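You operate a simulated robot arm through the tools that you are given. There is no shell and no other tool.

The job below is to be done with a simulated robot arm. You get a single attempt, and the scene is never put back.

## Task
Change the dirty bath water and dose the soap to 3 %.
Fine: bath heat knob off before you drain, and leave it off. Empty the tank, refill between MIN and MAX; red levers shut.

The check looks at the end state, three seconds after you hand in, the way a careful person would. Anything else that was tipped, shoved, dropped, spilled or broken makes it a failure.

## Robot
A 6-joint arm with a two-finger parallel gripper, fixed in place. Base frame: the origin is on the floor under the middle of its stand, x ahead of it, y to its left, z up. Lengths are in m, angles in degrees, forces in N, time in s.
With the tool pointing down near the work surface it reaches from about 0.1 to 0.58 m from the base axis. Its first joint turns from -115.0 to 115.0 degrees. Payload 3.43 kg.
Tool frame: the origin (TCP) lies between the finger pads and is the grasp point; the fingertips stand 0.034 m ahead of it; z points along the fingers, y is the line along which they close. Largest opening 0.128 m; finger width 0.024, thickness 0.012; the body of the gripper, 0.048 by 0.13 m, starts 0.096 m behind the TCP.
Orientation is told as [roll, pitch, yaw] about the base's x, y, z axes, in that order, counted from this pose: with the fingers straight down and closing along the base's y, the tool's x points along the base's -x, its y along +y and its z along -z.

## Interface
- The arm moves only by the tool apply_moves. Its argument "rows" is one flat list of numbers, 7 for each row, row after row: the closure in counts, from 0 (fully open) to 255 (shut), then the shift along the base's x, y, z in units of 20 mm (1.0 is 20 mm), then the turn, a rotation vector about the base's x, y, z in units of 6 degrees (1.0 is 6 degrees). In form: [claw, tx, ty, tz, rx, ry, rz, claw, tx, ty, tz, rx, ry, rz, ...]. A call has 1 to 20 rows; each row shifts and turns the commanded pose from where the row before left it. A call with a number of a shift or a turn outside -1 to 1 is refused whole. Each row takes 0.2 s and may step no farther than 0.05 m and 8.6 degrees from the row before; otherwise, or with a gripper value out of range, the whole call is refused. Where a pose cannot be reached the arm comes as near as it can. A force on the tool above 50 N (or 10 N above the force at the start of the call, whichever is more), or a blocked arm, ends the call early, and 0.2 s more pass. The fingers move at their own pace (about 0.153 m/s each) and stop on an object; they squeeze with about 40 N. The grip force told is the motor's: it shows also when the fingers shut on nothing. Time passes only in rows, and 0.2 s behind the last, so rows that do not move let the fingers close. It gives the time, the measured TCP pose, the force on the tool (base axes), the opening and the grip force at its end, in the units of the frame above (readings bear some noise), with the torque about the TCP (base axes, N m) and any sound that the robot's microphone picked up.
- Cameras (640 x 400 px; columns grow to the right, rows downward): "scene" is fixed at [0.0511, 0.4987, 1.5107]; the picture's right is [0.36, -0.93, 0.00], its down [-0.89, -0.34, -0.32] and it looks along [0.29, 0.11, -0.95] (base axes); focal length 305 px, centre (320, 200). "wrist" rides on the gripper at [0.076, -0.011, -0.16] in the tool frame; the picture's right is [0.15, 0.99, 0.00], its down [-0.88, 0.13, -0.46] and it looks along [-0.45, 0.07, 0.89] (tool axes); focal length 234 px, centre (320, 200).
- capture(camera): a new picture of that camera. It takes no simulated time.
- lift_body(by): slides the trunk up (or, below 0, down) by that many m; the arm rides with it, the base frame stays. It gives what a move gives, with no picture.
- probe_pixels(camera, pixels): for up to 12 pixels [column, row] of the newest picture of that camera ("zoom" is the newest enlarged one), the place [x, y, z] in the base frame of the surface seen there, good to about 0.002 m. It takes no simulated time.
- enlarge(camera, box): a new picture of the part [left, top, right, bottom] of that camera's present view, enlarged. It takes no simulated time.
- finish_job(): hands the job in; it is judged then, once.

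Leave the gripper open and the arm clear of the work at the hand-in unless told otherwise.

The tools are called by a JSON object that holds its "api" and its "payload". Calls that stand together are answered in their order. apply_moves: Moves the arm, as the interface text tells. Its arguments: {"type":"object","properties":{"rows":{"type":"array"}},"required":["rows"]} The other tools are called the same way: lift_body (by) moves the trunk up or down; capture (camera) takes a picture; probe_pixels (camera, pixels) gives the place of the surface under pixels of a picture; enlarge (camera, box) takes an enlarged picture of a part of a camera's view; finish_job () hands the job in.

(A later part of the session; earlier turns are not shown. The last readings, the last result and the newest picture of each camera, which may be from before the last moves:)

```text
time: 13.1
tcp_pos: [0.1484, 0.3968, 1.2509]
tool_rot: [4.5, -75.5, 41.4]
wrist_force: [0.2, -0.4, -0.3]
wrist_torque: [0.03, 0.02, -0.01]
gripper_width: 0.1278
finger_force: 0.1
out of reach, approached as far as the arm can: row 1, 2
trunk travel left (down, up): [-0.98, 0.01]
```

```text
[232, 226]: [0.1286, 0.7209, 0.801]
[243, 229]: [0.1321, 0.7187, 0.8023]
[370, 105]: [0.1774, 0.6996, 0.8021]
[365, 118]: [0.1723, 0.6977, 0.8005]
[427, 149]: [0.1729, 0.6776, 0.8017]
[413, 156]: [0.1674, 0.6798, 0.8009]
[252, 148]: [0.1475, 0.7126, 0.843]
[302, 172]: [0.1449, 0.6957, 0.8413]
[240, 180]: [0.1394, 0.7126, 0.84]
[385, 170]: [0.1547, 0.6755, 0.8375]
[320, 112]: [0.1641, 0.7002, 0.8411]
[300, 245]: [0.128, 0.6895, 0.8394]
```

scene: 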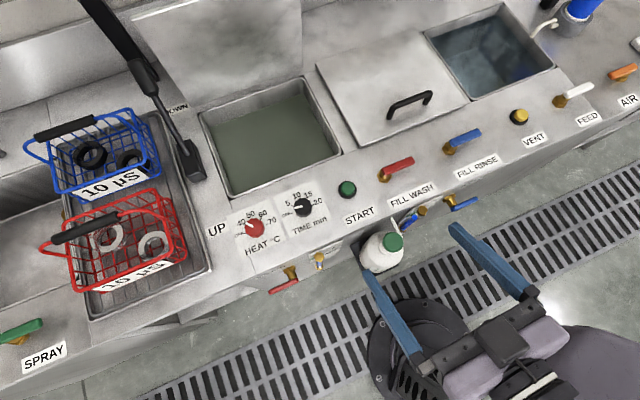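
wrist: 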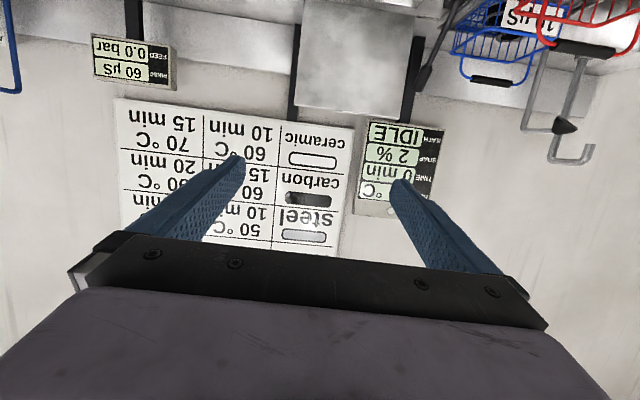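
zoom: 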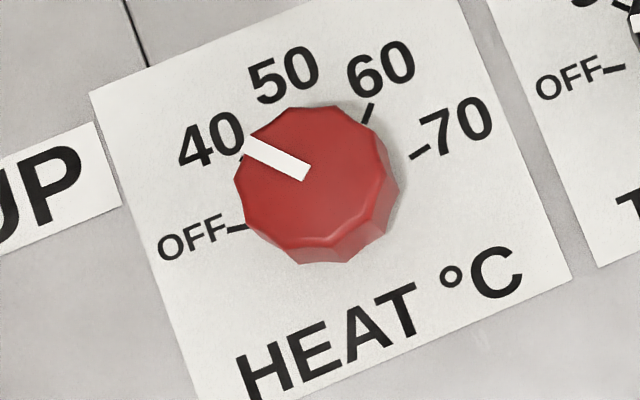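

The knob is centred at about (0.1465,0.6945), top z 0.841, radius 0.02. The pointer is at about 85° and OFF at about 122°, so it needs roughly +38° of turn (counterclockwise from above). It's 0.71 m from the base, so I'll grasp it with the tool tilted 45° outward. I'll lower the trunk back and swing the arm towards it.

{"api": "lift_body", "payload": {"by": -0.13}}

{"api": "apply_moves", "payload": {"rows": [0, 0, 0.3, 0, -0.743, 0.669, 0, 0, 0, 0.3, 0, -0.743, 0.669, 0, 0, 0, 0.3, 0, -0.743, 0.669, 0, 0, 0, 0.3, 0, -0.743, 0.669, 0, 0, 0, 0.3, 0, -0.743, 0.669, 0]}}

```text
time: 14.7
tcp_pos: [0.1477, 0.3955, 1.1169]
tool_rot: [2.4, -75.2, 43.4]
wrist_force: [-0.9, 0.9, 0.0]
wrist_torque: [-0.01, 0.01, 0.0]
gripper_width: 0.1281
finger_force: 0.0
trunk travel left (down, up): [-0.85, 0.14]
```

```text
time: 15.9
tcp_pos: [0.1358, 0.4297, 1.1018]
tool_rot: [-2.3, -44.1, 50.0]
wrist_force: [-0.1, 0.2, -1.0]
wrist_torque: [0.02, 0.0, -0.03]
gripper_width: 0.1284
finger_force: 0.1
trunk travel left (down, up): [-0.85, 0.14]
```

The tool is at a 44° tilt and the arm reaches this easily. Now I'll swing it to just above the heat knob (pre-grasp at about (0.142,0.687,0.90)), turning 9° and half-closing the fingers so they clear the TIME knob.

{"api": "apply_moves", "payload": {"rows": [90, 0.025, 0.99, -0.77, 0.088, 0.105, 0.88, 90, 0.025, 0.99, -0.77, 0.088, 0.105, 0.88, 90, 0.025, 0.99, -0.77, 0, 0, 0, 90, 0.025, 0.99, -0.77, 0, 0, 0, 90, 0.025, 0.99, -0.77, 0, 0, 0, 90, 0.025, 0.99, -0.77, 0, 0, 0, 90, 0.025, 0.99, -0.77, 0, 0, 0, 90, 0.025, 0.99, -0.77, 0, 0, 0, 90, 0.025, 0.99, -0.77, 0, 0, 0, 90, 0.025, 0.99, -0.77, 0, 0, 0, 90, 0.025, 0.99, -0.77, 0, 0, 0, 90, 0.025, 0.99, -0.77, 0, 0, 0, 90, 0.025, 0.99, -0.77, 0, 0, 0]}}

{"api": "capture", "payload": {"camera": "wrist"}}

{"api": "capture", "payload": {"camera": "scene"}}

```text
time: 18.7
tcp_pos: [0.1426, 0.687, 0.9002]
tool_rot: [-0.1, -44.2, 59.2]
wrist_force: [-0.3, 0.5, 0.6]
wrist_torque: [0.02, 0.02, -0.03]
gripper_width: 0.0827
finger_force: 0.1
trunk travel left (down, up): [-0.85, 0.14]
```

```text
taken
```

wrist: 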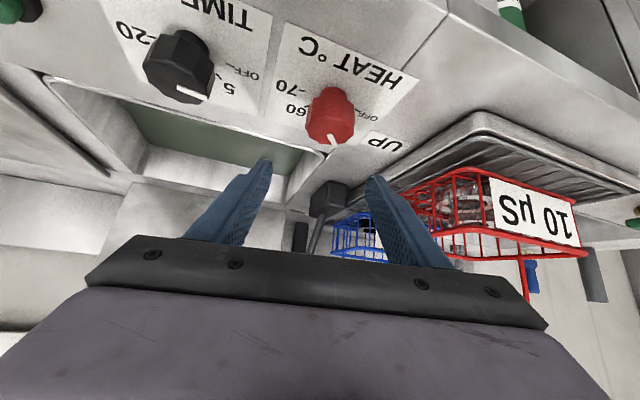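

```text
taken
```

scene: 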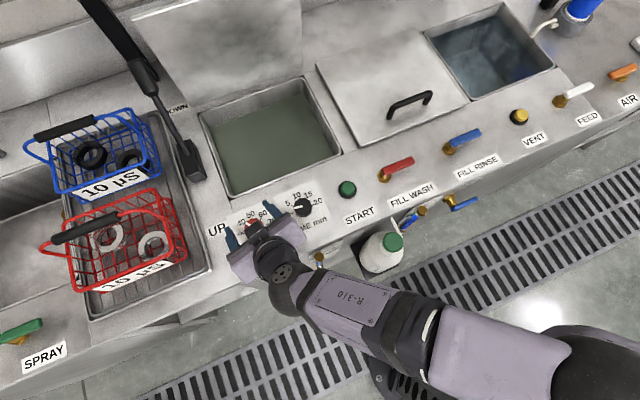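

The fingers straddle the red knob (at about (250,225) in the scene). I'll go straight down 62 mm to z≈0.838 and then close on the knob.

{"api": "apply_moves", "payload": {"rows": [90, 0, 0, -0.775, 0, 0, 0, 90, 0, 0, -0.775, 0, 0, 0, 90, 0, 0, -0.775, 0, 0, 0, 90, 0, 0, -0.775, 0, 0, 0]}}

{"api": "capture", "payload": {"camera": "wrist"}}

{"api": "enlarge", "payload": {"camera": "scene", "box": [210, 190, 310, 260]}}

```text
time: 19.7
tcp_pos: [0.1412, 0.6867, 0.8395]
tool_rot: [-0.1, -44.3, 59.1]
wrist_force: [-0.8, -1.1, -0.5]
wrist_torque: [0.01, 0.01, -0.02]
gripper_width: 0.0826
finger_force: 0.1
trunk travel left (down, up): [-0.85, 0.14]
```

```text
taken
```

wrist: 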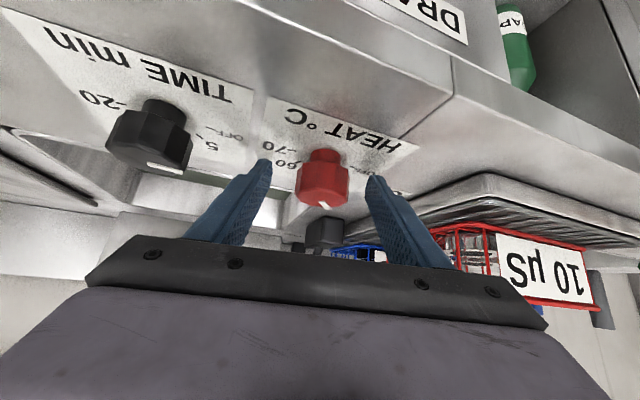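

```text
5.71 times, centred on (260, 225) of scene
```

zoom: 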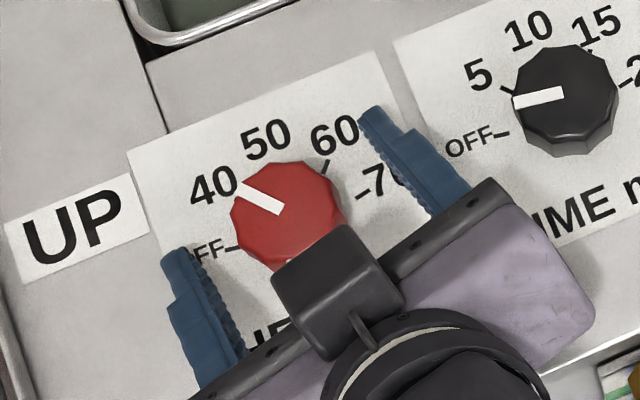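

The knob sits between the fingers, well centred. I'll close on it now.

{"api": "apply_moves", "payload": {"rows": [255, 0, 0, 0, 0, 0, 0, 255, 0, 0, 0, 0, 0, 0, 255, 0, 0, 0, 0, 0, 0]}}

```text
time: 20.5
tcp_pos: [0.1399, 0.6871, 0.8386]
tool_rot: [0.0, -44.3, 59.1]
wrist_force: [-7.6, 4.1, -1.5]
wrist_torque: [0.62, 0.35, 0.1]
gripper_width: 0.0417
finger_force: 44.5
trunk travel left (down, up): [-0.85, 0.14]
```

It's gripped at 41.7 mm. I'll turn counterclockwise 18° about the knob axis first and check that it follows.

{"api": "apply_moves", "payload": {"rows": [255, 0.03, 0.0, 0, 0, 0, 1, 255, 0.03, -0.01, 0, 0, 0, 1, 255, 0.04, -0.02, 0, 0, 0, 1]}}

{"api": "enlarge", "payload": {"camera": "scene", "box": [210, 190, 310, 260]}}

```text
time: 21.3
tcp_pos: [0.1423, 0.6858, 0.8385]
tool_rot: [0.1, -44.1, 76.9]
wrist_force: [-11.0, 5.3, -2.5]
wrist_torque: [1.13, 0.51, 0.1]
gripper_width: 0.0412
finger_force: 44.9
trunk travel left (down, up): [-0.85, 0.14]
```

```text
5.71 times, centred on (260, 225) of scene
```

zoom: 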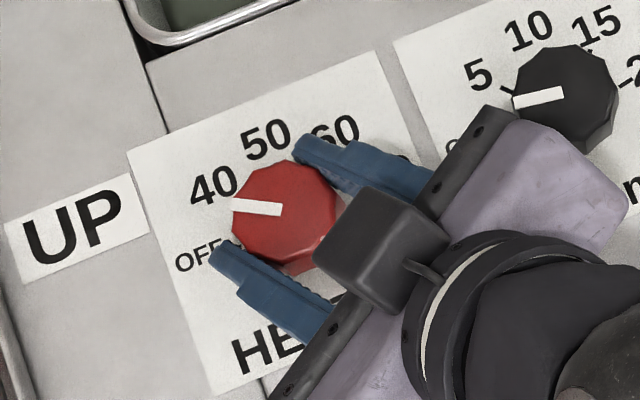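

The knob follows: the pointer is now between 40 and OFF. I'll turn the remaining 20° or so to OFF.

{"api": "apply_moves", "payload": {"rows": [255, 0, 0, 0, 0, 0, 1, 255, 0, 0, 0, 0, 0, 1, 255, 0, 0, 0, 0, 0, 1, 255, 0, 0, 0, 0, 0, 0.5]}}

{"api": "enlarge", "payload": {"camera": "scene", "box": [210, 190, 310, 260]}}

```text
time: 22.3
tcp_pos: [0.1431, 0.684, 0.837]
tool_rot: [-1.2, -43.5, 82.1]
wrist_force: [19.3, 16.9, 3.9]
wrist_torque: [0.72, 1.34, -0.19]
gripper_width: 0.0405
finger_force: 45.2
out of reach, approached as far as the arm can: row 1, 2, 3, 4
trunk travel left (down, up): [-0.85, 0.14]
```

```text
5.71 times, centred on (260, 225) of scene
```

zoom: 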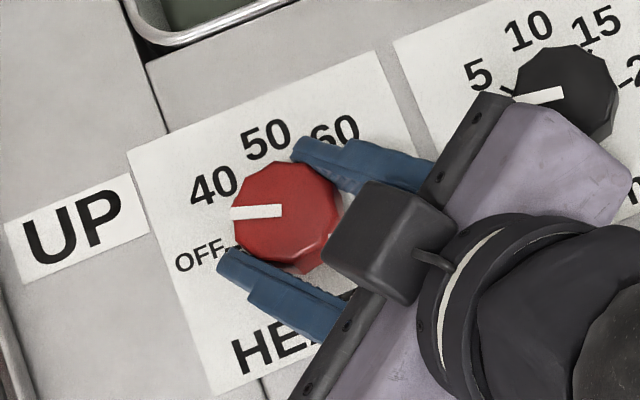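

The arm can't turn past about 82° yaw here, so I'll re-grip. I'll bring the commanded pose back to the actual one while still holding, open, turn back to about 60°, then grip again.

{"api": "apply_moves", "payload": {"rows": [255, 0, 0, 0, 0, 0, -1, 255, 0, 0, 0, 0, 0, -0.9, 255, 0, 0, 0, 0, 0, -0.7]}}

```text
time: 23.1
tcp_pos: [0.1405, 0.6843, 0.8386]
tool_rot: [-0.3, -44.2, 69.2]
wrist_force: [18.7, 1.4, -3.1]
wrist_torque: [1.2, 0.19, -0.28]
gripper_width: 0.0404
finger_force: 45.0
trunk travel left (down, up): [-0.85, 0.14]
```

The knob turned back with it to about 69°. I'll release here, then swing the open fingers back to a lower yaw for a second grip.

{"api": "apply_moves", "payload": {"rows": [90, 0, 0, 0, 0, 0, 0, 90, 0, 0, 0, 0, 0, 0, 90, 0, 0, 0, 0, 0, 0]}}

{"api": "enlarge", "payload": {"camera": "scene", "box": [210, 190, 310, 260]}}

```text
time: 23.9
tcp_pos: [0.1355, 0.6838, 0.8381]
tool_rot: [-0.3, -44.2, 69.6]
wrist_force: [0.0, 0.5, 0.7]
wrist_torque: [0.0, 0.01, -0.01]
gripper_width: 0.0831
finger_force: 0.0
trunk travel left (down, up): [-0.85, 0.14]
```

```text
5.71 times, centred on (260, 225) of scene
```

zoom: 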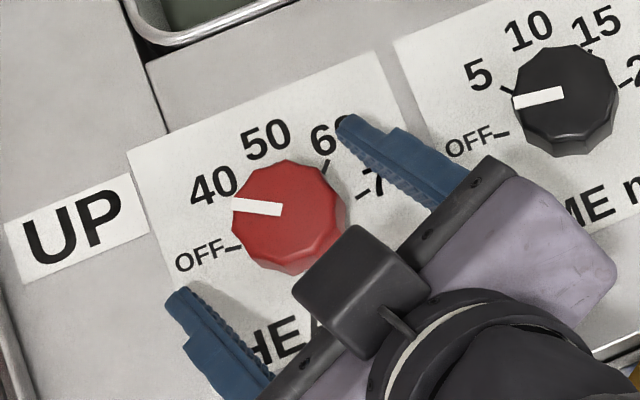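

The pointer is now roughly halfway to OFF. I'll turn the open gripper back 24°, recentre on the knob at (0.138,0.689), and grip again.

{"api": "apply_moves", "payload": {"rows": [90, 0.034, 0.0625, 0, 0, 0, -1, 90, 0.034, 0.0625, 0, 0, 0, -1, 90, 0.034, 0.0625, 0, 0, 0, -1, 90, 0.034, 0.0625, 0, 0, 0, -1]}}

{"api": "enlarge", "payload": {"camera": "scene", "box": [210, 190, 310, 260]}}

```text
time: 24.9
tcp_pos: [0.1371, 0.6885, 0.8387]
tool_rot: [-0.4, -44.2, 45.5]
wrist_force: [-0.7, 0.1, -0.1]
wrist_torque: [0.01, 0.02, -0.02]
gripper_width: 0.0829
finger_force: 0.1
trunk travel left (down, up): [-0.85, 0.14]
```

```text
5.71 times, centred on (260, 225) of scene
```

zoom: 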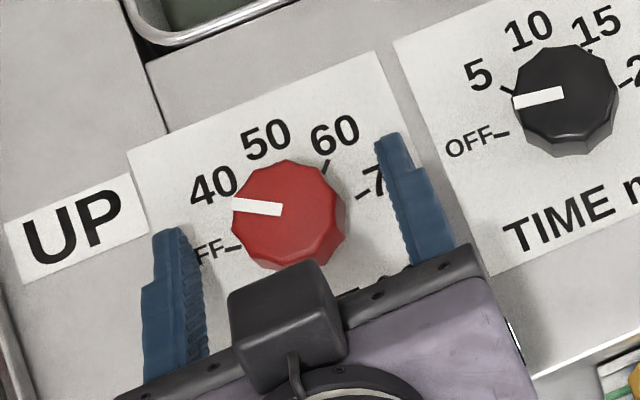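

I'll probe the pointer ends (240,204) and (278,210) to calculate the remaining turn.

{"api": "probe_pixels", "payload": {"camera": "zoom", "pixels": [[238, 204], [246, 205], [262, 207], [276, 210], [240, 248], [232, 245], [287, 215]]}}

```text
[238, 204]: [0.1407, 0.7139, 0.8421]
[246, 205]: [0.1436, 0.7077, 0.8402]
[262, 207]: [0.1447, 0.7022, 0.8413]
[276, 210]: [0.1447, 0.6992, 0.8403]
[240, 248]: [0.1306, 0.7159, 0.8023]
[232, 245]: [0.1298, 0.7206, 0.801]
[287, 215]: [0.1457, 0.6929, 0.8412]
```

The pointer is at about 105° and OFF at about 122°, so about 18° remain. I'll grip and turn 18°.

{"api": "apply_moves", "payload": {"rows": [255, 0, 0, 0, 0, 0, 0, 255, 0, 0, 0, 0, 0, 0, 255, 0, 0, 0, 0, 0, 0, 255, 0.03, 0, 0, 0, 0, 1, 255, 0.03, -0.01, 0, 0, 0, 1, 255, 0.04, -0.01, 0, 0, 0, 1]}}

{"api": "enlarge", "payload": {"camera": "scene", "box": [210, 190, 310, 260]}}

{"api": "probe_pixels", "payload": {"camera": "zoom", "pixels": [[240, 225], [250, 223], [270, 219], [285, 215]]}}

```text
time: 26.3
tcp_pos: [0.1403, 0.6883, 0.8383]
tool_rot: [-0.3, -44.2, 63.2]
wrist_force: [2.3, -6.6, -0.3]
wrist_torque: [-0.19, 0.44, -1.15]
gripper_width: 0.0404
finger_force: 45.2
trunk travel left (down, up): [-0.85, 0.14]
```

```text
5.71 times, centred on (260, 225) of scene
```

zoom: 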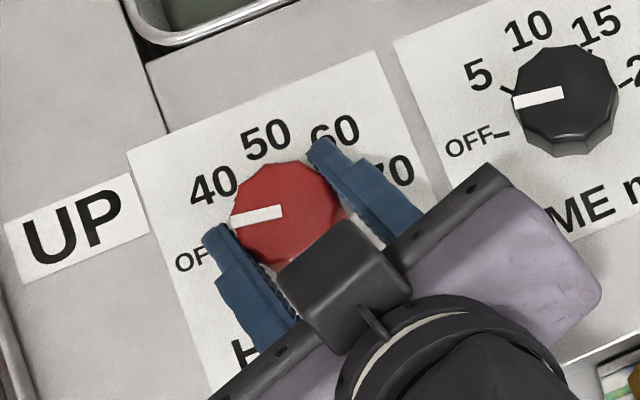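

```text
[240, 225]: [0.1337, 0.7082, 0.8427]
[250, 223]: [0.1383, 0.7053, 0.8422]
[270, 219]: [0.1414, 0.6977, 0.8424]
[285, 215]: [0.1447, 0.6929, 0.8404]
```

The pointer now lies at about 124° and a turning torque of 1.15 N·m has built up, so it appears to be at the OFF stop. I'll release and check.

{"api": "apply_moves", "payload": {"rows": [255, 0, 0, 0, 0, 0, 0.2, 90, 0, 0, 0, 0, 0, 0, 90, 0, 0, 0, 0, 0, 0, 90, 0, 0, 0.8, 0, 0, 0, 90, 0, 0, 1, 0, 0, 0, 90, 0, 0, 1, 0, 0, 0]}}

{"api": "enlarge", "payload": {"camera": "scene", "box": [225, 200, 285, 260]}}

{"api": "capture", "payload": {"camera": "wrist"}}

```text
time: 27.7
tcp_pos: [0.1394, 0.6869, 0.8951]
tool_rot: [-0.5, -44.2, 64.7]
wrist_force: [-0.2, -0.5, 0.4]
wrist_torque: [0.01, -0.02, -0.01]
gripper_width: 0.0826
finger_force: 0.0
trunk travel left (down, up): [-0.85, 0.14]
```

```text
6.67 times, centred on (255, 230) of scene
```

zoom: 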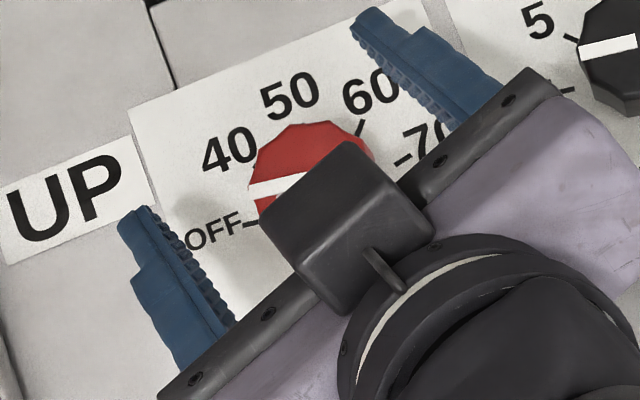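

```text
taken
```

wrist: 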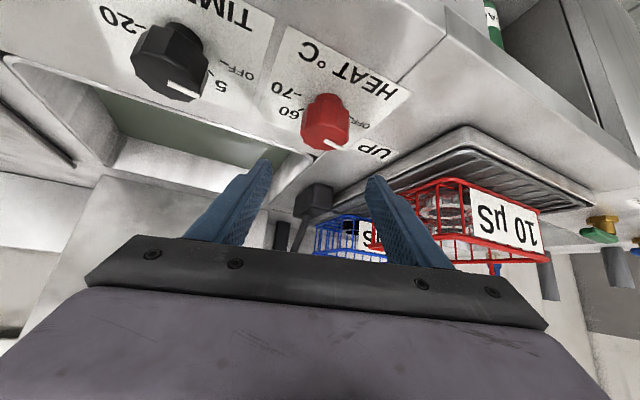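

The knob now points at OFF. I'll pull back towards the robot and look at the wall display to confirm, and then move to the drain lever.

{"api": "apply_moves", "payload": {"rows": [90, -0.8, -0.8, 0.3, 0, 0, -0.6, 90, -0.8, -0.8, 0.3, 0, 0, -0.6, 90, -0.8, -0.8, 0.3, 0, 0, -0.6, 90, -0.8, -0.8, 0.3, 0, 0, -0.6, 90, -0.8, -0.8, 0.3, 0, 0, -0.6, 90, -0.8, -0.8, 0.3, 0, 0, -0.4]}}

{"api": "capture", "payload": {"camera": "wrist"}}

{"api": "enlarge", "payload": {"camera": "scene", "box": [225, 200, 285, 260]}}

```text
time: 29.1
tcp_pos: [0.0401, 0.5923, 0.9314]
tool_rot: [-0.3, -44.2, 44.4]
wrist_force: [0.1, -0.1, 0.9]
wrist_torque: [-0.01, 0.01, 0.01]
gripper_width: 0.0826
finger_force: 0.1
trunk travel left (down, up): [-0.85, 0.14]
```

```text
taken
```

wrist: 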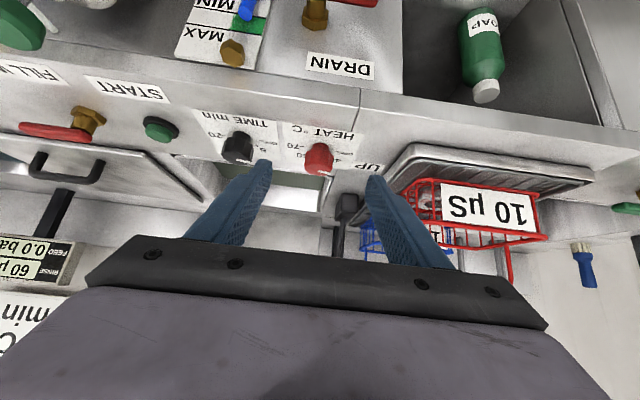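

```text
6.67 times, centred on (255, 230) of scene
```

zoom: 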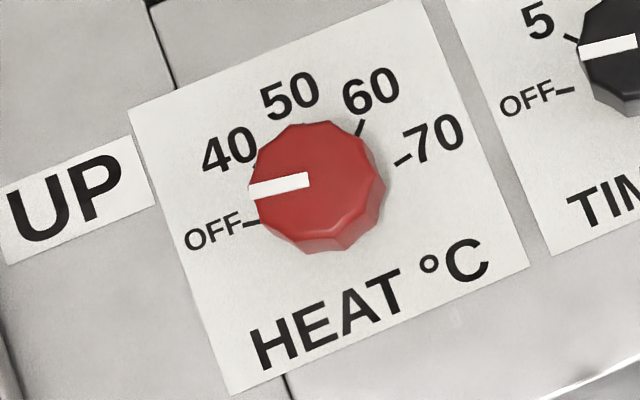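

The heat pointer now has the same direction as the TIME knob's pointer (which reads 0 min / off). I'll verify numerically by probing both pointers.

{"api": "enlarge", "payload": {"camera": "scene", "box": [230, 190, 320, 250]}}

```text
6.67 times, centred on (275, 220) of scene
```

zoom: 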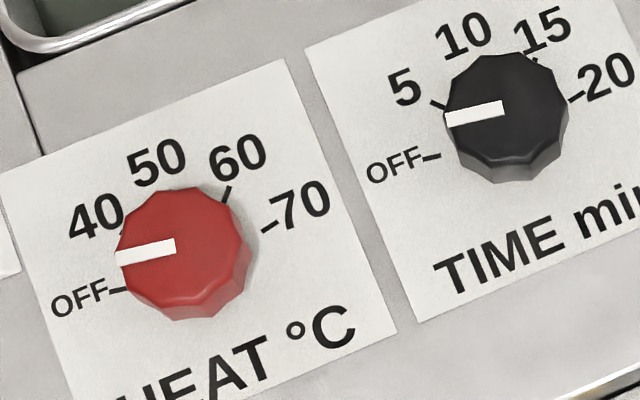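

{"api": "probe_pixels", "payload": {"camera": "zoom", "pixels": [[120, 258], [140, 254], [160, 250], [172, 247], [447, 119], [465, 115], [485, 111], [499, 108], [432, 156], [440, 155], [117, 292], [126, 290]]}}

```text
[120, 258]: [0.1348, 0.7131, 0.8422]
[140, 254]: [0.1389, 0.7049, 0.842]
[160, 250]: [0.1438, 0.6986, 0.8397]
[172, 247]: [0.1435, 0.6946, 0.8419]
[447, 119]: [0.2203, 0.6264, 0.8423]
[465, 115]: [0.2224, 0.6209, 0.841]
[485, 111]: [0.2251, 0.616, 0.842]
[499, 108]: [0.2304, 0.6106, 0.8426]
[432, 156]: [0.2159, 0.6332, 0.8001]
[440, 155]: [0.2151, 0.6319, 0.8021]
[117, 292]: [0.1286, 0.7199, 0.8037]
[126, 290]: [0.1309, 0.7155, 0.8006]
```

Both pointers have the same direction, so HEAT is at its OFF position. I'll confirm on the wall display: raise the trunk and tilt up to view it with the fingers closed out of the way.

{"api": "lift_body", "payload": {"by": 0.12}}

{"api": "apply_moves", "payload": {"rows": [255, 0, 0, 0, 0.7, -0.714, 0, 255, 0, 0, 0, 0.7, -0.714, 0, 255, 0, 0, 0, 0.7, -0.714, 0, 255, 0, 0, 0, 0.7, -0.714, 0, 255, 0, 0, 0, 0, 0, -0.8, 255, 0, 0, 0, 0, 0, -0.8]}}

{"api": "capture", "payload": {"camera": "wrist"}}

```text
time: 30.6
tcp_pos: [0.0402, 0.5921, 1.0502]
tool_rot: [-0.4, -44.1, 44.4]
wrist_force: [0.1, 0.6, -0.5]
wrist_torque: [0.0, -0.03, -0.01]
gripper_width: 0.0828
finger_force: 0.1
trunk travel left (down, up): [-0.97, 0.02]
```

```text
time: 32.0
tcp_pos: [0.06, 0.6001, 1.0501]
tool_rot: [-0.2, -68.1, 34.7]
wrist_force: [0.5, 0.0, 0.1]
wrist_torque: [0.02, 0.01, -0.02]
gripper_width: 0.0001
finger_force: 32.9
out of reach, approached as far as the arm can: row 4, 5, 6
trunk travel left (down, up): [-0.97, 0.02]
```

```text
taken
```

wrist: 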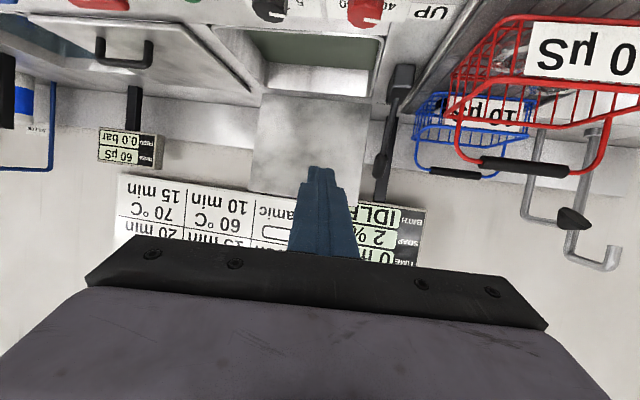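

The BATH and SOAP lines are visible but HEAT is still hidden. I'll tilt up a little more and rotate right.

{"api": "apply_moves", "payload": {"rows": [255, 0.3, -0.6, 0, 0.574, -0.819, 0, 255, 0.3, -0.6, 0, 0.574, -0.819, 0, 255, 0.3, -0.6, 0, 0, 0, -0.8]}}

{"api": "capture", "payload": {"camera": "wrist"}}

{"api": "enlarge", "payload": {"camera": "wrist", "box": [330, 150, 450, 260]}}

```text
time: 32.8
tcp_pos: [0.0916, 0.5694, 1.0495]
tool_rot: [0.2, -80.2, 29.4]
wrist_force: [-1.1, 0.5, -0.2]
wrist_torque: [0.02, -0.03, -0.02]
gripper_width: 0.0002
finger_force: 33.1
out of reach, approached as far as the arm can: row 1, 2
trunk travel left (down, up): [-0.97, 0.02]
```

```text
taken
```

wrist: 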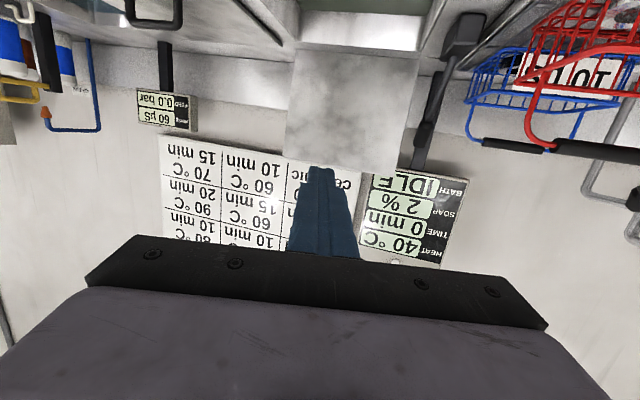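

```text
3.64 times, centred on (390, 205) of wrist
```

zoom: 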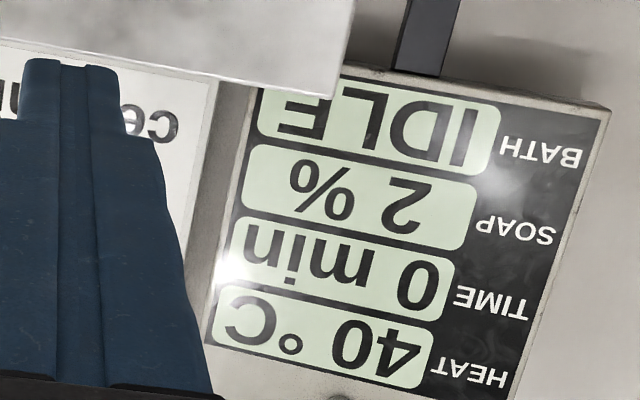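

The display reads HEAT 40 °C, TIME 0 min, SOAP 2 %, BATH IDLE. The 40 °C could be the measured bath temperature. To be sure the knob is really at its OFF position, I'll compare the knob angles with higher zoom and look at the lamp on the display.

{"api": "enlarge", "payload": {"camera": "scene", "box": [235, 210, 275, 250]}}

{"api": "enlarge", "payload": {"camera": "scene", "box": [282, 187, 322, 227]}}

{"api": "enlarge", "payload": {"camera": "wrist", "box": [360, 225, 440, 270]}}

```text
10.00 times, centred on (255, 230) of scene
```

zoom: 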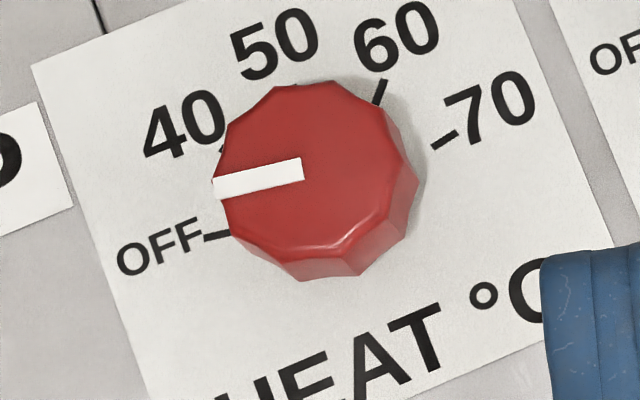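

```text
10.00 times, centred on (302, 207) of scene
```

zoom: 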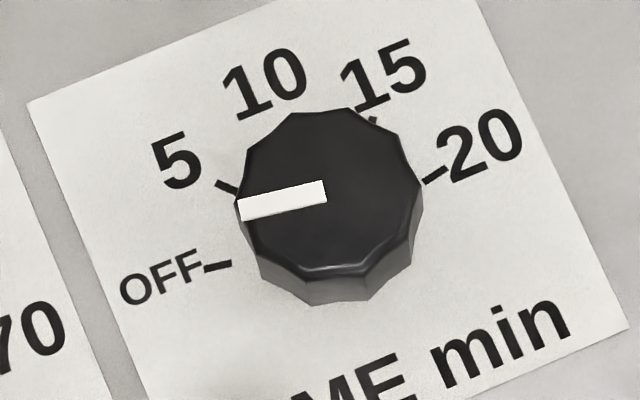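

```text
8.00 times, centred on (400, 248) of wrist
```

zoom: 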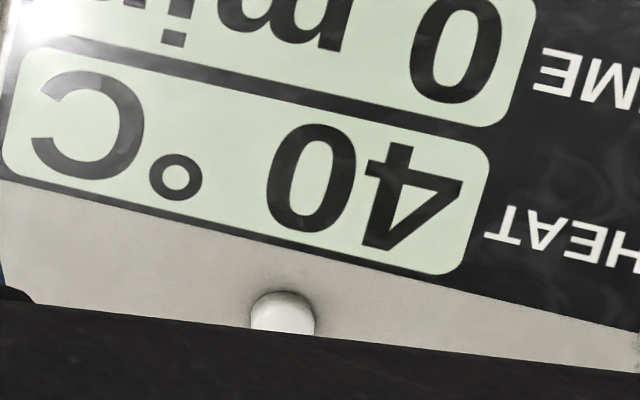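

Both pointers agree within 1° (12° slope in the zoom), so HEAT is at its OFF stop. Next is the drain lever. I'll pull back, realign the tool to face the panel, then lower the trunk.

{"api": "apply_moves", "payload": {"rows": [255, -0.89, 0.25, 0, 0, 0, 0.9, 255, -0.89, 0.25, 0, 0, 0, 0.9, 255, -0.89, 0.25, 0, 0, 0, 0.9, 255, -0.89, 0.25, 0, -0.6, 0.58, 0, 255, -0.89, 0.25, 0, -0.6, 0.58, 0]}}

{"api": "capture", "payload": {"camera": "scene"}}

```text
time: 34.0
tcp_pos: [0.0423, 0.6128, 1.0501]
tool_rot: [0.2, -70.1, 45.8]
wrist_force: [0.3, 0.5, 0.2]
wrist_torque: [-0.02, 0.0, 0.03]
gripper_width: 0.0001
finger_force: 32.9
out of reach, approached as far as the arm can: row 1, 2, 3, 4, 5
trunk travel left (down, up): [-0.97, 0.02]
```

```text
taken
```

scene: 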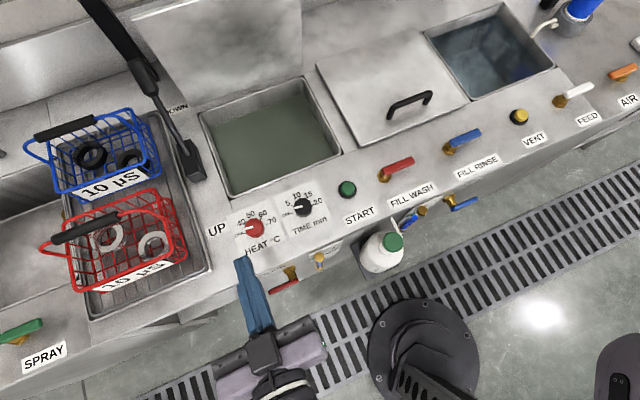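

The arm reached its sideways limit at this heading. I'll turn the tool to a larger yaw (about 72°) with a slightly smaller tilt, which brings the wrist closer to the centre, and pull back from the panel.

{"api": "apply_moves", "payload": {"rows": [255, -0.1, -0.3, 0, 0, 0, 0.9, 255, -0.1, -0.3, 0, 0, 0, 0.9, 255, -0.1, -0.3, 0, 0, 0, 0.9, 255, -0.1, -0.3, 0, 0, 0, 0.9, 255, -0.2, -0.3, 0, 0, 0, 0.8, 255, -0.4, -0.3, 0, -0.79, 0.26, 0, 255, -0.4, -0.3, 0, -0.79, 0.26, 0]}}

{"api": "capture", "payload": {"camera": "wrist"}}

```text
time: 35.6
tcp_pos: [0.0142, 0.5684, 1.0499]
tool_rot: [0.2, -60.2, 72.2]
wrist_force: [-0.3, 0.3, -0.8]
wrist_torque: [0.0, 0.01, 0.01]
gripper_width: 0.0002
finger_force: 32.9
trunk travel left (down, up): [-0.97, 0.02]
```

```text
taken
```

wrist: 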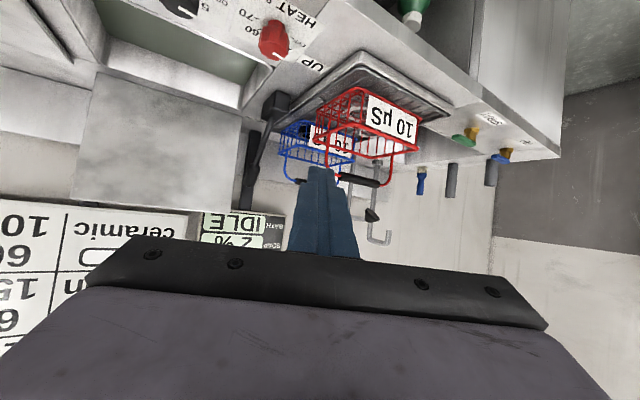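

The pose is now clean: TCP (0.014,0.568,1.05), about 9 cm in front of the panel. I'll lower the trunk by 0.30 to bring the fingers to just above the drain lever height.

{"api": "lift_body", "payload": {"by": -0.3}}

{"api": "capture", "payload": {"camera": "wrist"}}

{"api": "capture", "payload": {"camera": "scene"}}

```text
time: 38.6
tcp_pos: [0.0157, 0.5703, 0.7509]
tool_rot: [0.2, -60.2, 72.2]
wrist_force: [-0.5, 0.1, 0.2]
wrist_torque: [-0.03, 0.01, 0.04]
gripper_width: 0.0
finger_force: 32.6
trunk travel left (down, up): [-0.67, 0.32]
```

```text
taken
```

wrist: 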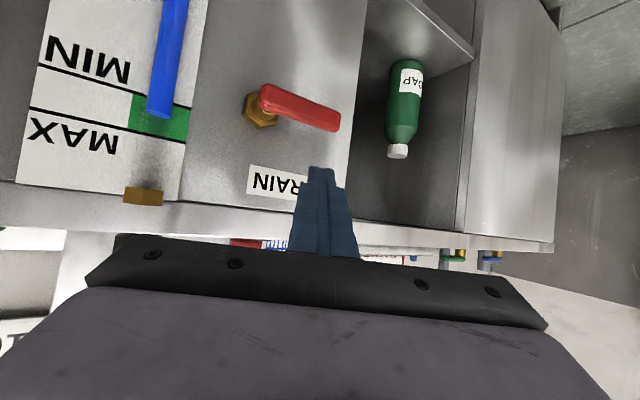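

```text
taken
```

scene: 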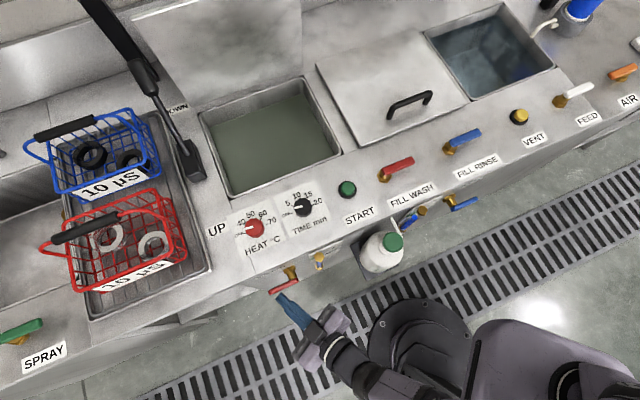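

The red drain lever is at (300,108) in the wrist view, pivot at (258,108), and the gauge is at left. I'll enlarge and probe the lever and gauge.

{"api": "enlarge", "payload": {"camera": "wrist", "box": [235, 70, 355, 145]}}

{"api": "probe_pixels", "payload": {"camera": "wrist", "pixels": [[268, 95], [285, 102], [300, 108], [320, 116], [334, 122], [258, 118], [250, 95], [270, 108], [332, 130], [305, 118], [300, 98], [230, 120]]}}

{"api": "enlarge", "payload": {"camera": "wrist", "box": [20, 20, 220, 210]}}

{"api": "probe_pixels", "payload": {"camera": "wrist", "pixels": [[158, 113], [165, 80], [80, 73], [80, 117], [152, 95], [152, 133], [175, 20], [150, 195]]}}

```text
5.33 times, centred on (295, 108) of wrist
```

zoom: 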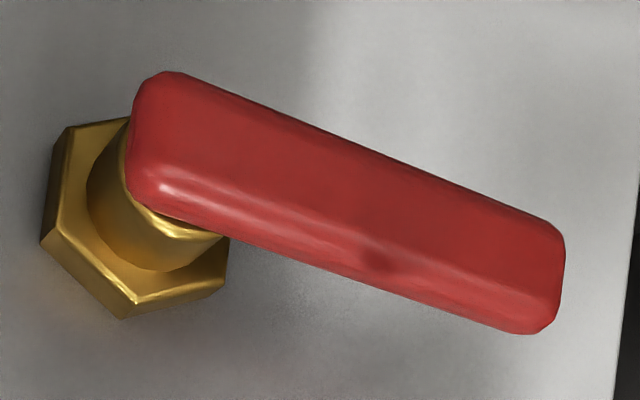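

```text
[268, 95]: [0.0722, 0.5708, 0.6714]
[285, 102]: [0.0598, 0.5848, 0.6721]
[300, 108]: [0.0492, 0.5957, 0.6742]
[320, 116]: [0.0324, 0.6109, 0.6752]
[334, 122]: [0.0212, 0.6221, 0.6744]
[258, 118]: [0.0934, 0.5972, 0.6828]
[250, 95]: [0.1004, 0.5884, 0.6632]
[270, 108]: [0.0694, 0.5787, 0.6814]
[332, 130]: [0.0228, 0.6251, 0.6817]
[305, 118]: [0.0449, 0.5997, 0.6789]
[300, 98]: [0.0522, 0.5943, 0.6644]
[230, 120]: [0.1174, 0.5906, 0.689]
```

```text
2.11 times, centred on (120, 115) of wrist
```

zoom: 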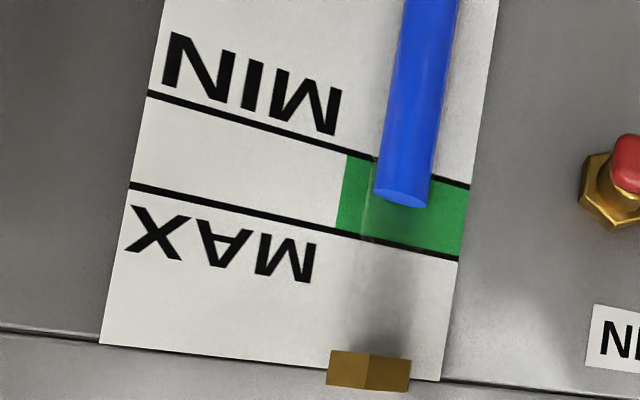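

```text
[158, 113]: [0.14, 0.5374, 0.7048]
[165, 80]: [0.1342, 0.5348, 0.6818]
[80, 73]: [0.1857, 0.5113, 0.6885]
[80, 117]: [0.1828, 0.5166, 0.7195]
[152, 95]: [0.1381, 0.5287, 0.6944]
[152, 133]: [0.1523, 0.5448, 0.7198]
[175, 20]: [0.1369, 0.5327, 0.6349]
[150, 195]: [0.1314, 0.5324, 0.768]
```

The lever runs level from the pivot (u≈-0.356) to the tip at left, top z≈0.683. I'll put the closed fingers over its tip and press gently downward to see whether it turns that way.

{"api": "apply_moves", "payload": {"rows": [255, 0.15, 0.8, -0.27, 0, 0, 0, 255, 0.15, 0.8, -0.27, 0, 0, 0, 255, 0.15, 0.8, -0.27, 0, 0, 0, 255, 0, 0, -0.85, 0, 0, 0, 255, 0, 0, -0.85, 0, 0, 0]}}

{"api": "capture", "payload": {"camera": "wrist"}}

```text
time: 39.8
tcp_pos: [0.0251, 0.6167, 0.6992]
tool_rot: [0.1, -60.3, 72.0]
wrist_force: [-0.4, 0.3, 0.7]
wrist_torque: [-0.08, 0.07, 0.01]
gripper_width: 0.0
finger_force: 33.0
trunk travel left (down, up): [-0.67, 0.32]
```

```text
taken
```

wrist: 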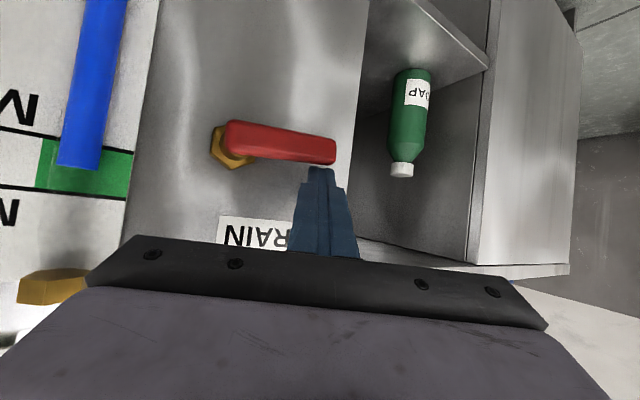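

The fingers are just above the lever's tip. I'll press down two short steps and watch force and lever.

{"api": "apply_moves", "payload": {"rows": [255, 0.1, -0.1, -0.8, 0, 0, 0, 255, 0.1, -0.1, -0.6, 0, 0, 0]}}

{"api": "capture", "payload": {"camera": "wrist"}}

```text
time: 40.4
tcp_pos: [0.0298, 0.6126, 0.6726]
tool_rot: [0.2, -60.3, 72.2]
wrist_force: [-1.3, 3.5, 0.7]
wrist_torque: [0.08, 0.02, 0.07]
gripper_width: 0.0002
finger_force: 33.1
trunk travel left (down, up): [-0.67, 0.32]
```

```text
taken
```

wrist: 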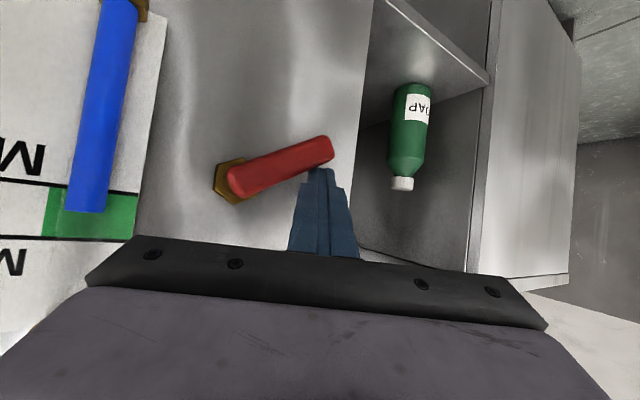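

The lever turns downward easily (about 28° so far). I'll continue along the arc until it points straight down.

{"api": "apply_moves", "payload": {"rows": [255, 0.18, -0.18, -0.92, 0, 0, 0, 255, 0.18, -0.18, -0.92, 0, 0, 0, 255, 0.477, -0.477, -0.6, 0, 0, 0, 255, 0.477, -0.477, -0.6, 0, 0, 0]}}

{"api": "capture", "payload": {"camera": "wrist"}}

```text
time: 41.4
tcp_pos: [0.0471, 0.5936, 0.6152]
tool_rot: [-0.8, -60.9, 73.5]
wrist_force: [-27.9, 7.4, 14.7]
wrist_torque: [-0.23, -0.52, -0.17]
gripper_width: 0.0001
finger_force: 32.5
out of reach, approached as far as the arm can: row 4
trunk travel left (down, up): [-0.67, 0.32]
```

```text
taken
```

wrist: 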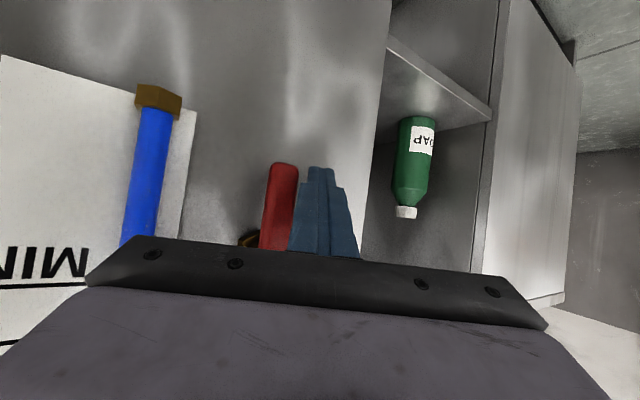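

The lever now points straight down and has met its stop (28 N). I'll back off and check whether the water is draining.

{"api": "apply_moves", "payload": {"rows": [255, -0.5, 0.5, 0, 0, 0, 0, 255, -0.3, -0.6, 0.2, 0, 0, 0, 255, -0.3, -0.9, 0.3, 0, 0, 0, 255, -0.3, -0.9, 0.3, 0, 0, 0]}}

{"api": "capture", "payload": {"camera": "wrist"}}

{"api": "capture", "payload": {"camera": "scene"}}

{"api": "probe_pixels", "payload": {"camera": "scene", "pixels": [[270, 140], [240, 165], [290, 130]]}}

```text
time: 42.4
tcp_pos: [0.0149, 0.5676, 0.6291]
tool_rot: [-0.9, -60.0, 72.8]
wrist_force: [0.1, 0.2, 0.5]
wrist_torque: [0.0, -0.06, -0.02]
gripper_width: 0.0
finger_force: 32.9
out of reach, approached as far as the arm can: row 3, 4
trunk travel left (down, up): [-0.67, 0.32]
```

```text
taken
```

wrist: 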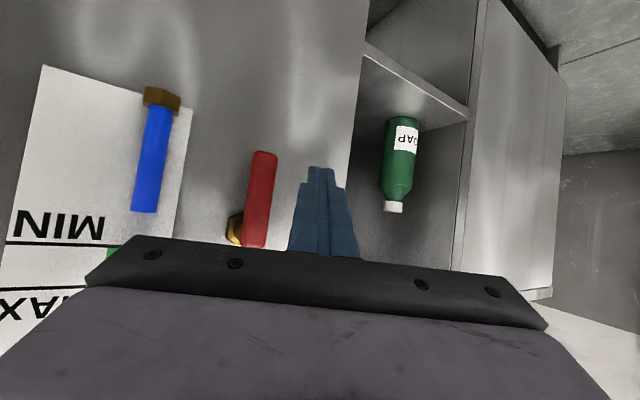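

```text
taken
```

scene: 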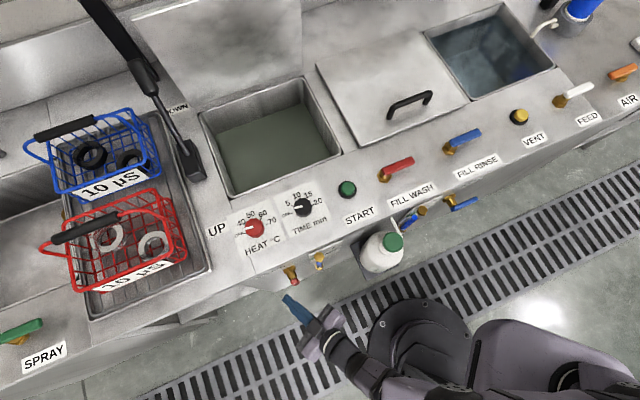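

```text
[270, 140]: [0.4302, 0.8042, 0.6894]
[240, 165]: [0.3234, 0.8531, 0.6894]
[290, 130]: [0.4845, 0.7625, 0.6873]
```

The level is dropping: the tank surface went from z≈0.732 to 0.689, and the gauge column is below MIN. I'll measure the rate by waiting 1 s.

{"api": "probe_pixels", "payload": {"camera": "wrist", "pixels": [[145, 208], [150, 180]]}}

{"api": "apply_moves", "payload": {"rows": [255, 0, 0, 0, 0, 0, 0, 255, 0, 0, 0, 0, 0, 0, 255, 0, 0, 0, 0, 0, 0, 255, 0, 0, 0, 0, 0, 0]}}

{"api": "capture", "payload": {"camera": "wrist"}}

{"api": "capture", "payload": {"camera": "scene"}}

{"api": "probe_pixels", "payload": {"camera": "scene", "pixels": [[270, 140], [240, 165], [290, 130]]}}

```text
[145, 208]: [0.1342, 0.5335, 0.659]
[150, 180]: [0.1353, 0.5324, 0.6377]
```

```text
time: 43.4
tcp_pos: [0.0148, 0.5687, 0.6292]
tool_rot: [-0.8, -60.1, 72.7]
wrist_force: [0.4, 0.6, -0.1]
wrist_torque: [-0.01, -0.06, -0.02]
gripper_width: 0.0
finger_force: 33.4
trunk travel left (down, up): [-0.67, 0.32]
```

```text
taken
```

wrist: 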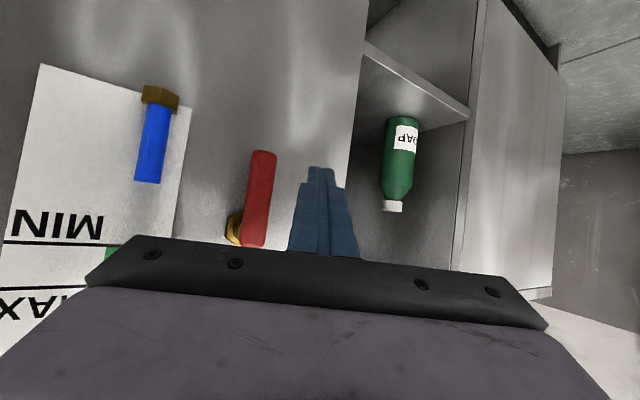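

```text
taken
```

scene: 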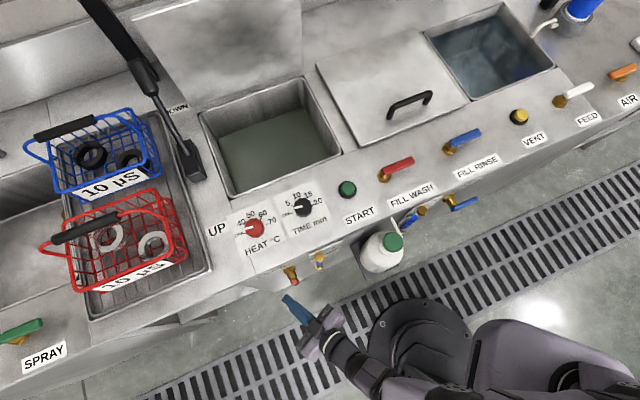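

```text
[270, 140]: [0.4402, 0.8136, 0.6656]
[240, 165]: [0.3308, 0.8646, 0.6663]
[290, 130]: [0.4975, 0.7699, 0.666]
```

The level falls at about 23 mm/s. I'll wait 4 s more and check again.

{"api": "apply_moves", "payload": {"rows": [255, 0, 0, 0, 0, 0, 0, 255, 0, 0, 0, 0, 0, 0, 255, 0, 0, 0, 0, 0, 0, 255, 0, 0, 0, 0, 0, 0, 255, 0, 0, 0, 0, 0, 0, 255, 0, 0, 0, 0, 0, 0, 255, 0, 0, 0, 0, 0, 0, 255, 0, 0, 0, 0, 0, 0, 255, 0, 0, 0, 0, 0, 0, 255, 0, 0, 0, 0, 0, 0, 255, 0, 0, 0, 0, 0, 0, 255, 0, 0, 0, 0, 0, 0, 255, 0, 0, 0, 0, 0, 0, 255, 0, 0, 0, 0, 0, 0, 255, 0, 0, 0, 0, 0, 0, 255, 0, 0, 0, 0, 0, 0, 255, 0, 0, 0, 0, 0, 0, 255, 0, 0, 0, 0, 0, 0, 255, 0, 0, 0, 0, 0, 0]}}

{"api": "capture", "payload": {"camera": "wrist"}}

{"api": "capture", "payload": {"camera": "scene"}}

{"api": "probe_pixels", "payload": {"camera": "scene", "pixels": [[270, 140], [240, 165], [290, 130], [260, 175]]}}

{"api": "enlarge", "payload": {"camera": "scene", "box": [190, 70, 350, 200]}}

```text
time: 47.4
tcp_pos: [0.016, 0.5673, 0.6303]
tool_rot: [-0.7, -60.1, 72.8]
wrist_force: [0.2, 0.1, 0.1]
wrist_torque: [0.02, -0.03, -0.04]
gripper_width: 0.0
finger_force: 33.0
trunk travel left (down, up): [-0.67, 0.32]
```

```text
taken
```

wrist: 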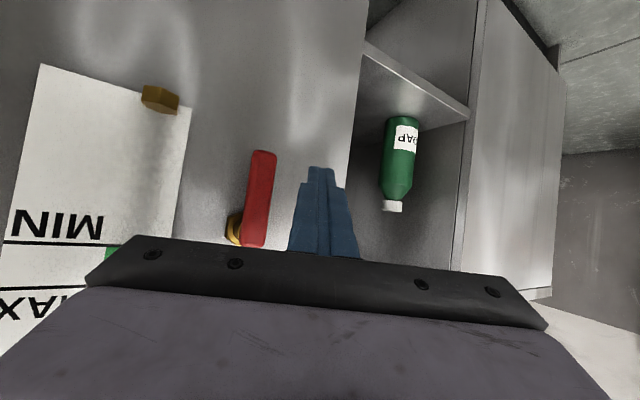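

```text
taken
```

scene: 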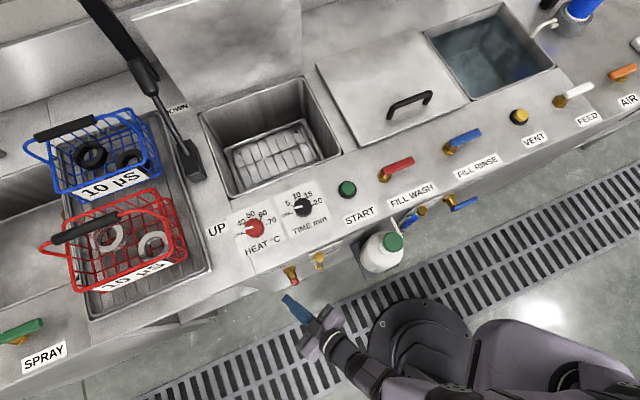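

```text
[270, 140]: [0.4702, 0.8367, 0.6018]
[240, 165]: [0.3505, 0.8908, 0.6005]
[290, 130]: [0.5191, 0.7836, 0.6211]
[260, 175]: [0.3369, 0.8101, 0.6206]
```

```text
3.08 times, centred on (270, 135) of scene
```

zoom: 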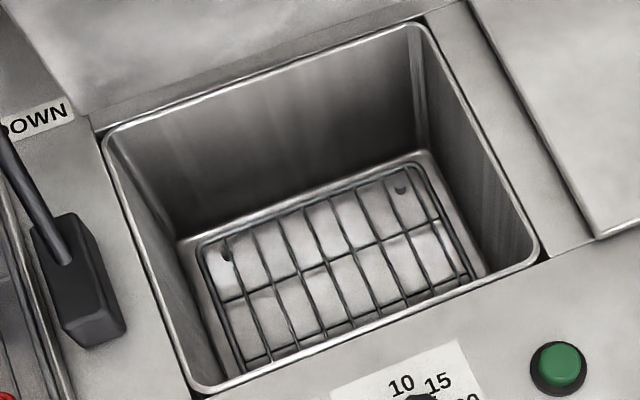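

The tank is empty (floor and grate visible, gauge empty). Now I'll close the drain: turn the tool to face the panel more squarely and position it to the right of the hanging lever.

{"api": "apply_moves", "payload": {"rows": [255, 0.7, -0.993, -0.25, 0, 0, -1, 255, 0.7, -0.993, -0.25, 0, 0, -1, 255, 0.7, -0.993, -0.25, 0, 0, -1]}}

{"api": "capture", "payload": {"camera": "wrist"}}

```text
time: 48.2
tcp_pos: [0.0549, 0.5183, 0.6177]
tool_rot: [-0.5, -60.2, 54.4]
wrist_force: [0.1, 0.3, -0.1]
wrist_torque: [-0.03, 0.01, 0.0]
gripper_width: 0.0001
finger_force: 33.3
out of reach, approached as far as the arm can: row 1, 2, 3
trunk travel left (down, up): [-0.67, 0.32]
```

```text
taken
```

wrist: 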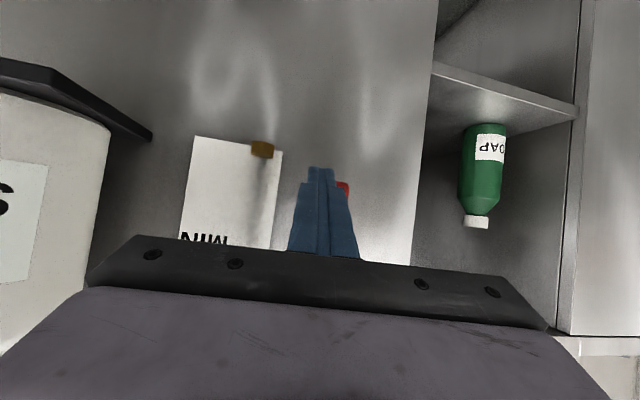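

The fingers are in front of the lever. I'll shift 1 cm right, and then go in between the lever and the gauge.

{"api": "apply_moves", "payload": {"rows": [255, 0.4, -0.4, 0, 0, 0, 0, 255, 0.8, 0.8, 0, 0, 0, 0, 255, 0.9, 0.9, 0, 0, 0, 0]}}

{"api": "capture", "payload": {"camera": "wrist"}}

```text
time: 49.0
tcp_pos: [0.0942, 0.5514, 0.6225]
tool_rot: [0.2, -60.2, 54.1]
wrist_force: [0.3, 0.0, -0.5]
wrist_torque: [-0.02, -0.02, -0.03]
gripper_width: 0.0
finger_force: 33.1
out of reach, approached as far as the arm can: row 1
trunk travel left (down, up): [-0.67, 0.32]
```

```text
taken
```

wrist: 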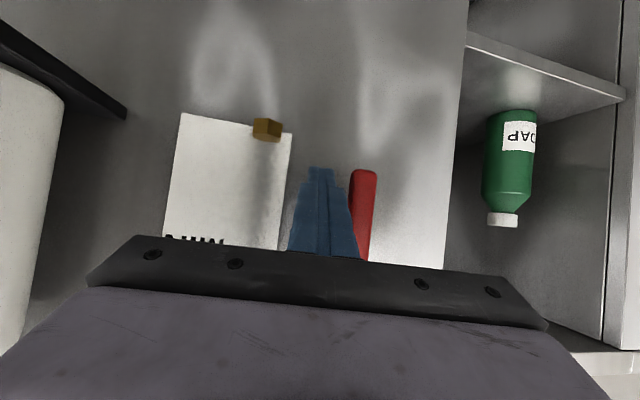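

The fingers are now right beside the lever, on its right side. I'll push it left and up along its arc.

{"api": "apply_moves", "payload": {"rows": [255, -0.78, 0.78, -0.37, 0, 0, 0, 255, -0.6, 0.6, -0.1, 0, 0, 0, 255, -0.566, 0.566, 0.25, 0, 0, 0, 255, -0.354, 0.354, 0.5, 0, 0, 0]}}

{"api": "capture", "payload": {"camera": "wrist"}}

```text
time: 50.0
tcp_pos: [0.0444, 0.6012, 0.6265]
tool_rot: [0.1, -60.3, 54.2]
wrist_force: [0.9, -1.9, -0.6]
wrist_torque: [0.0, 0.02, -0.04]
gripper_width: 0.0004
finger_force: 33.1
trunk travel left (down, up): [-0.67, 0.32]
```

```text
taken
```

wrist: 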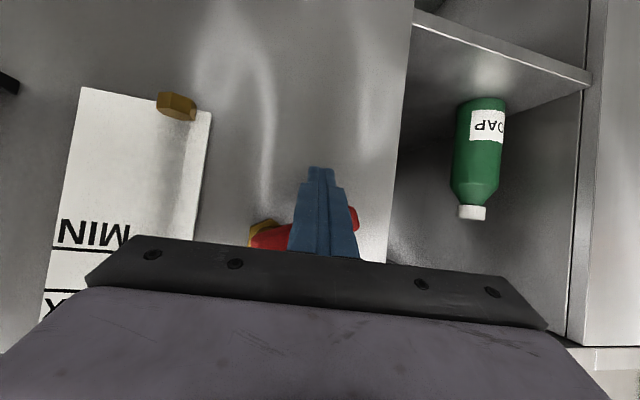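

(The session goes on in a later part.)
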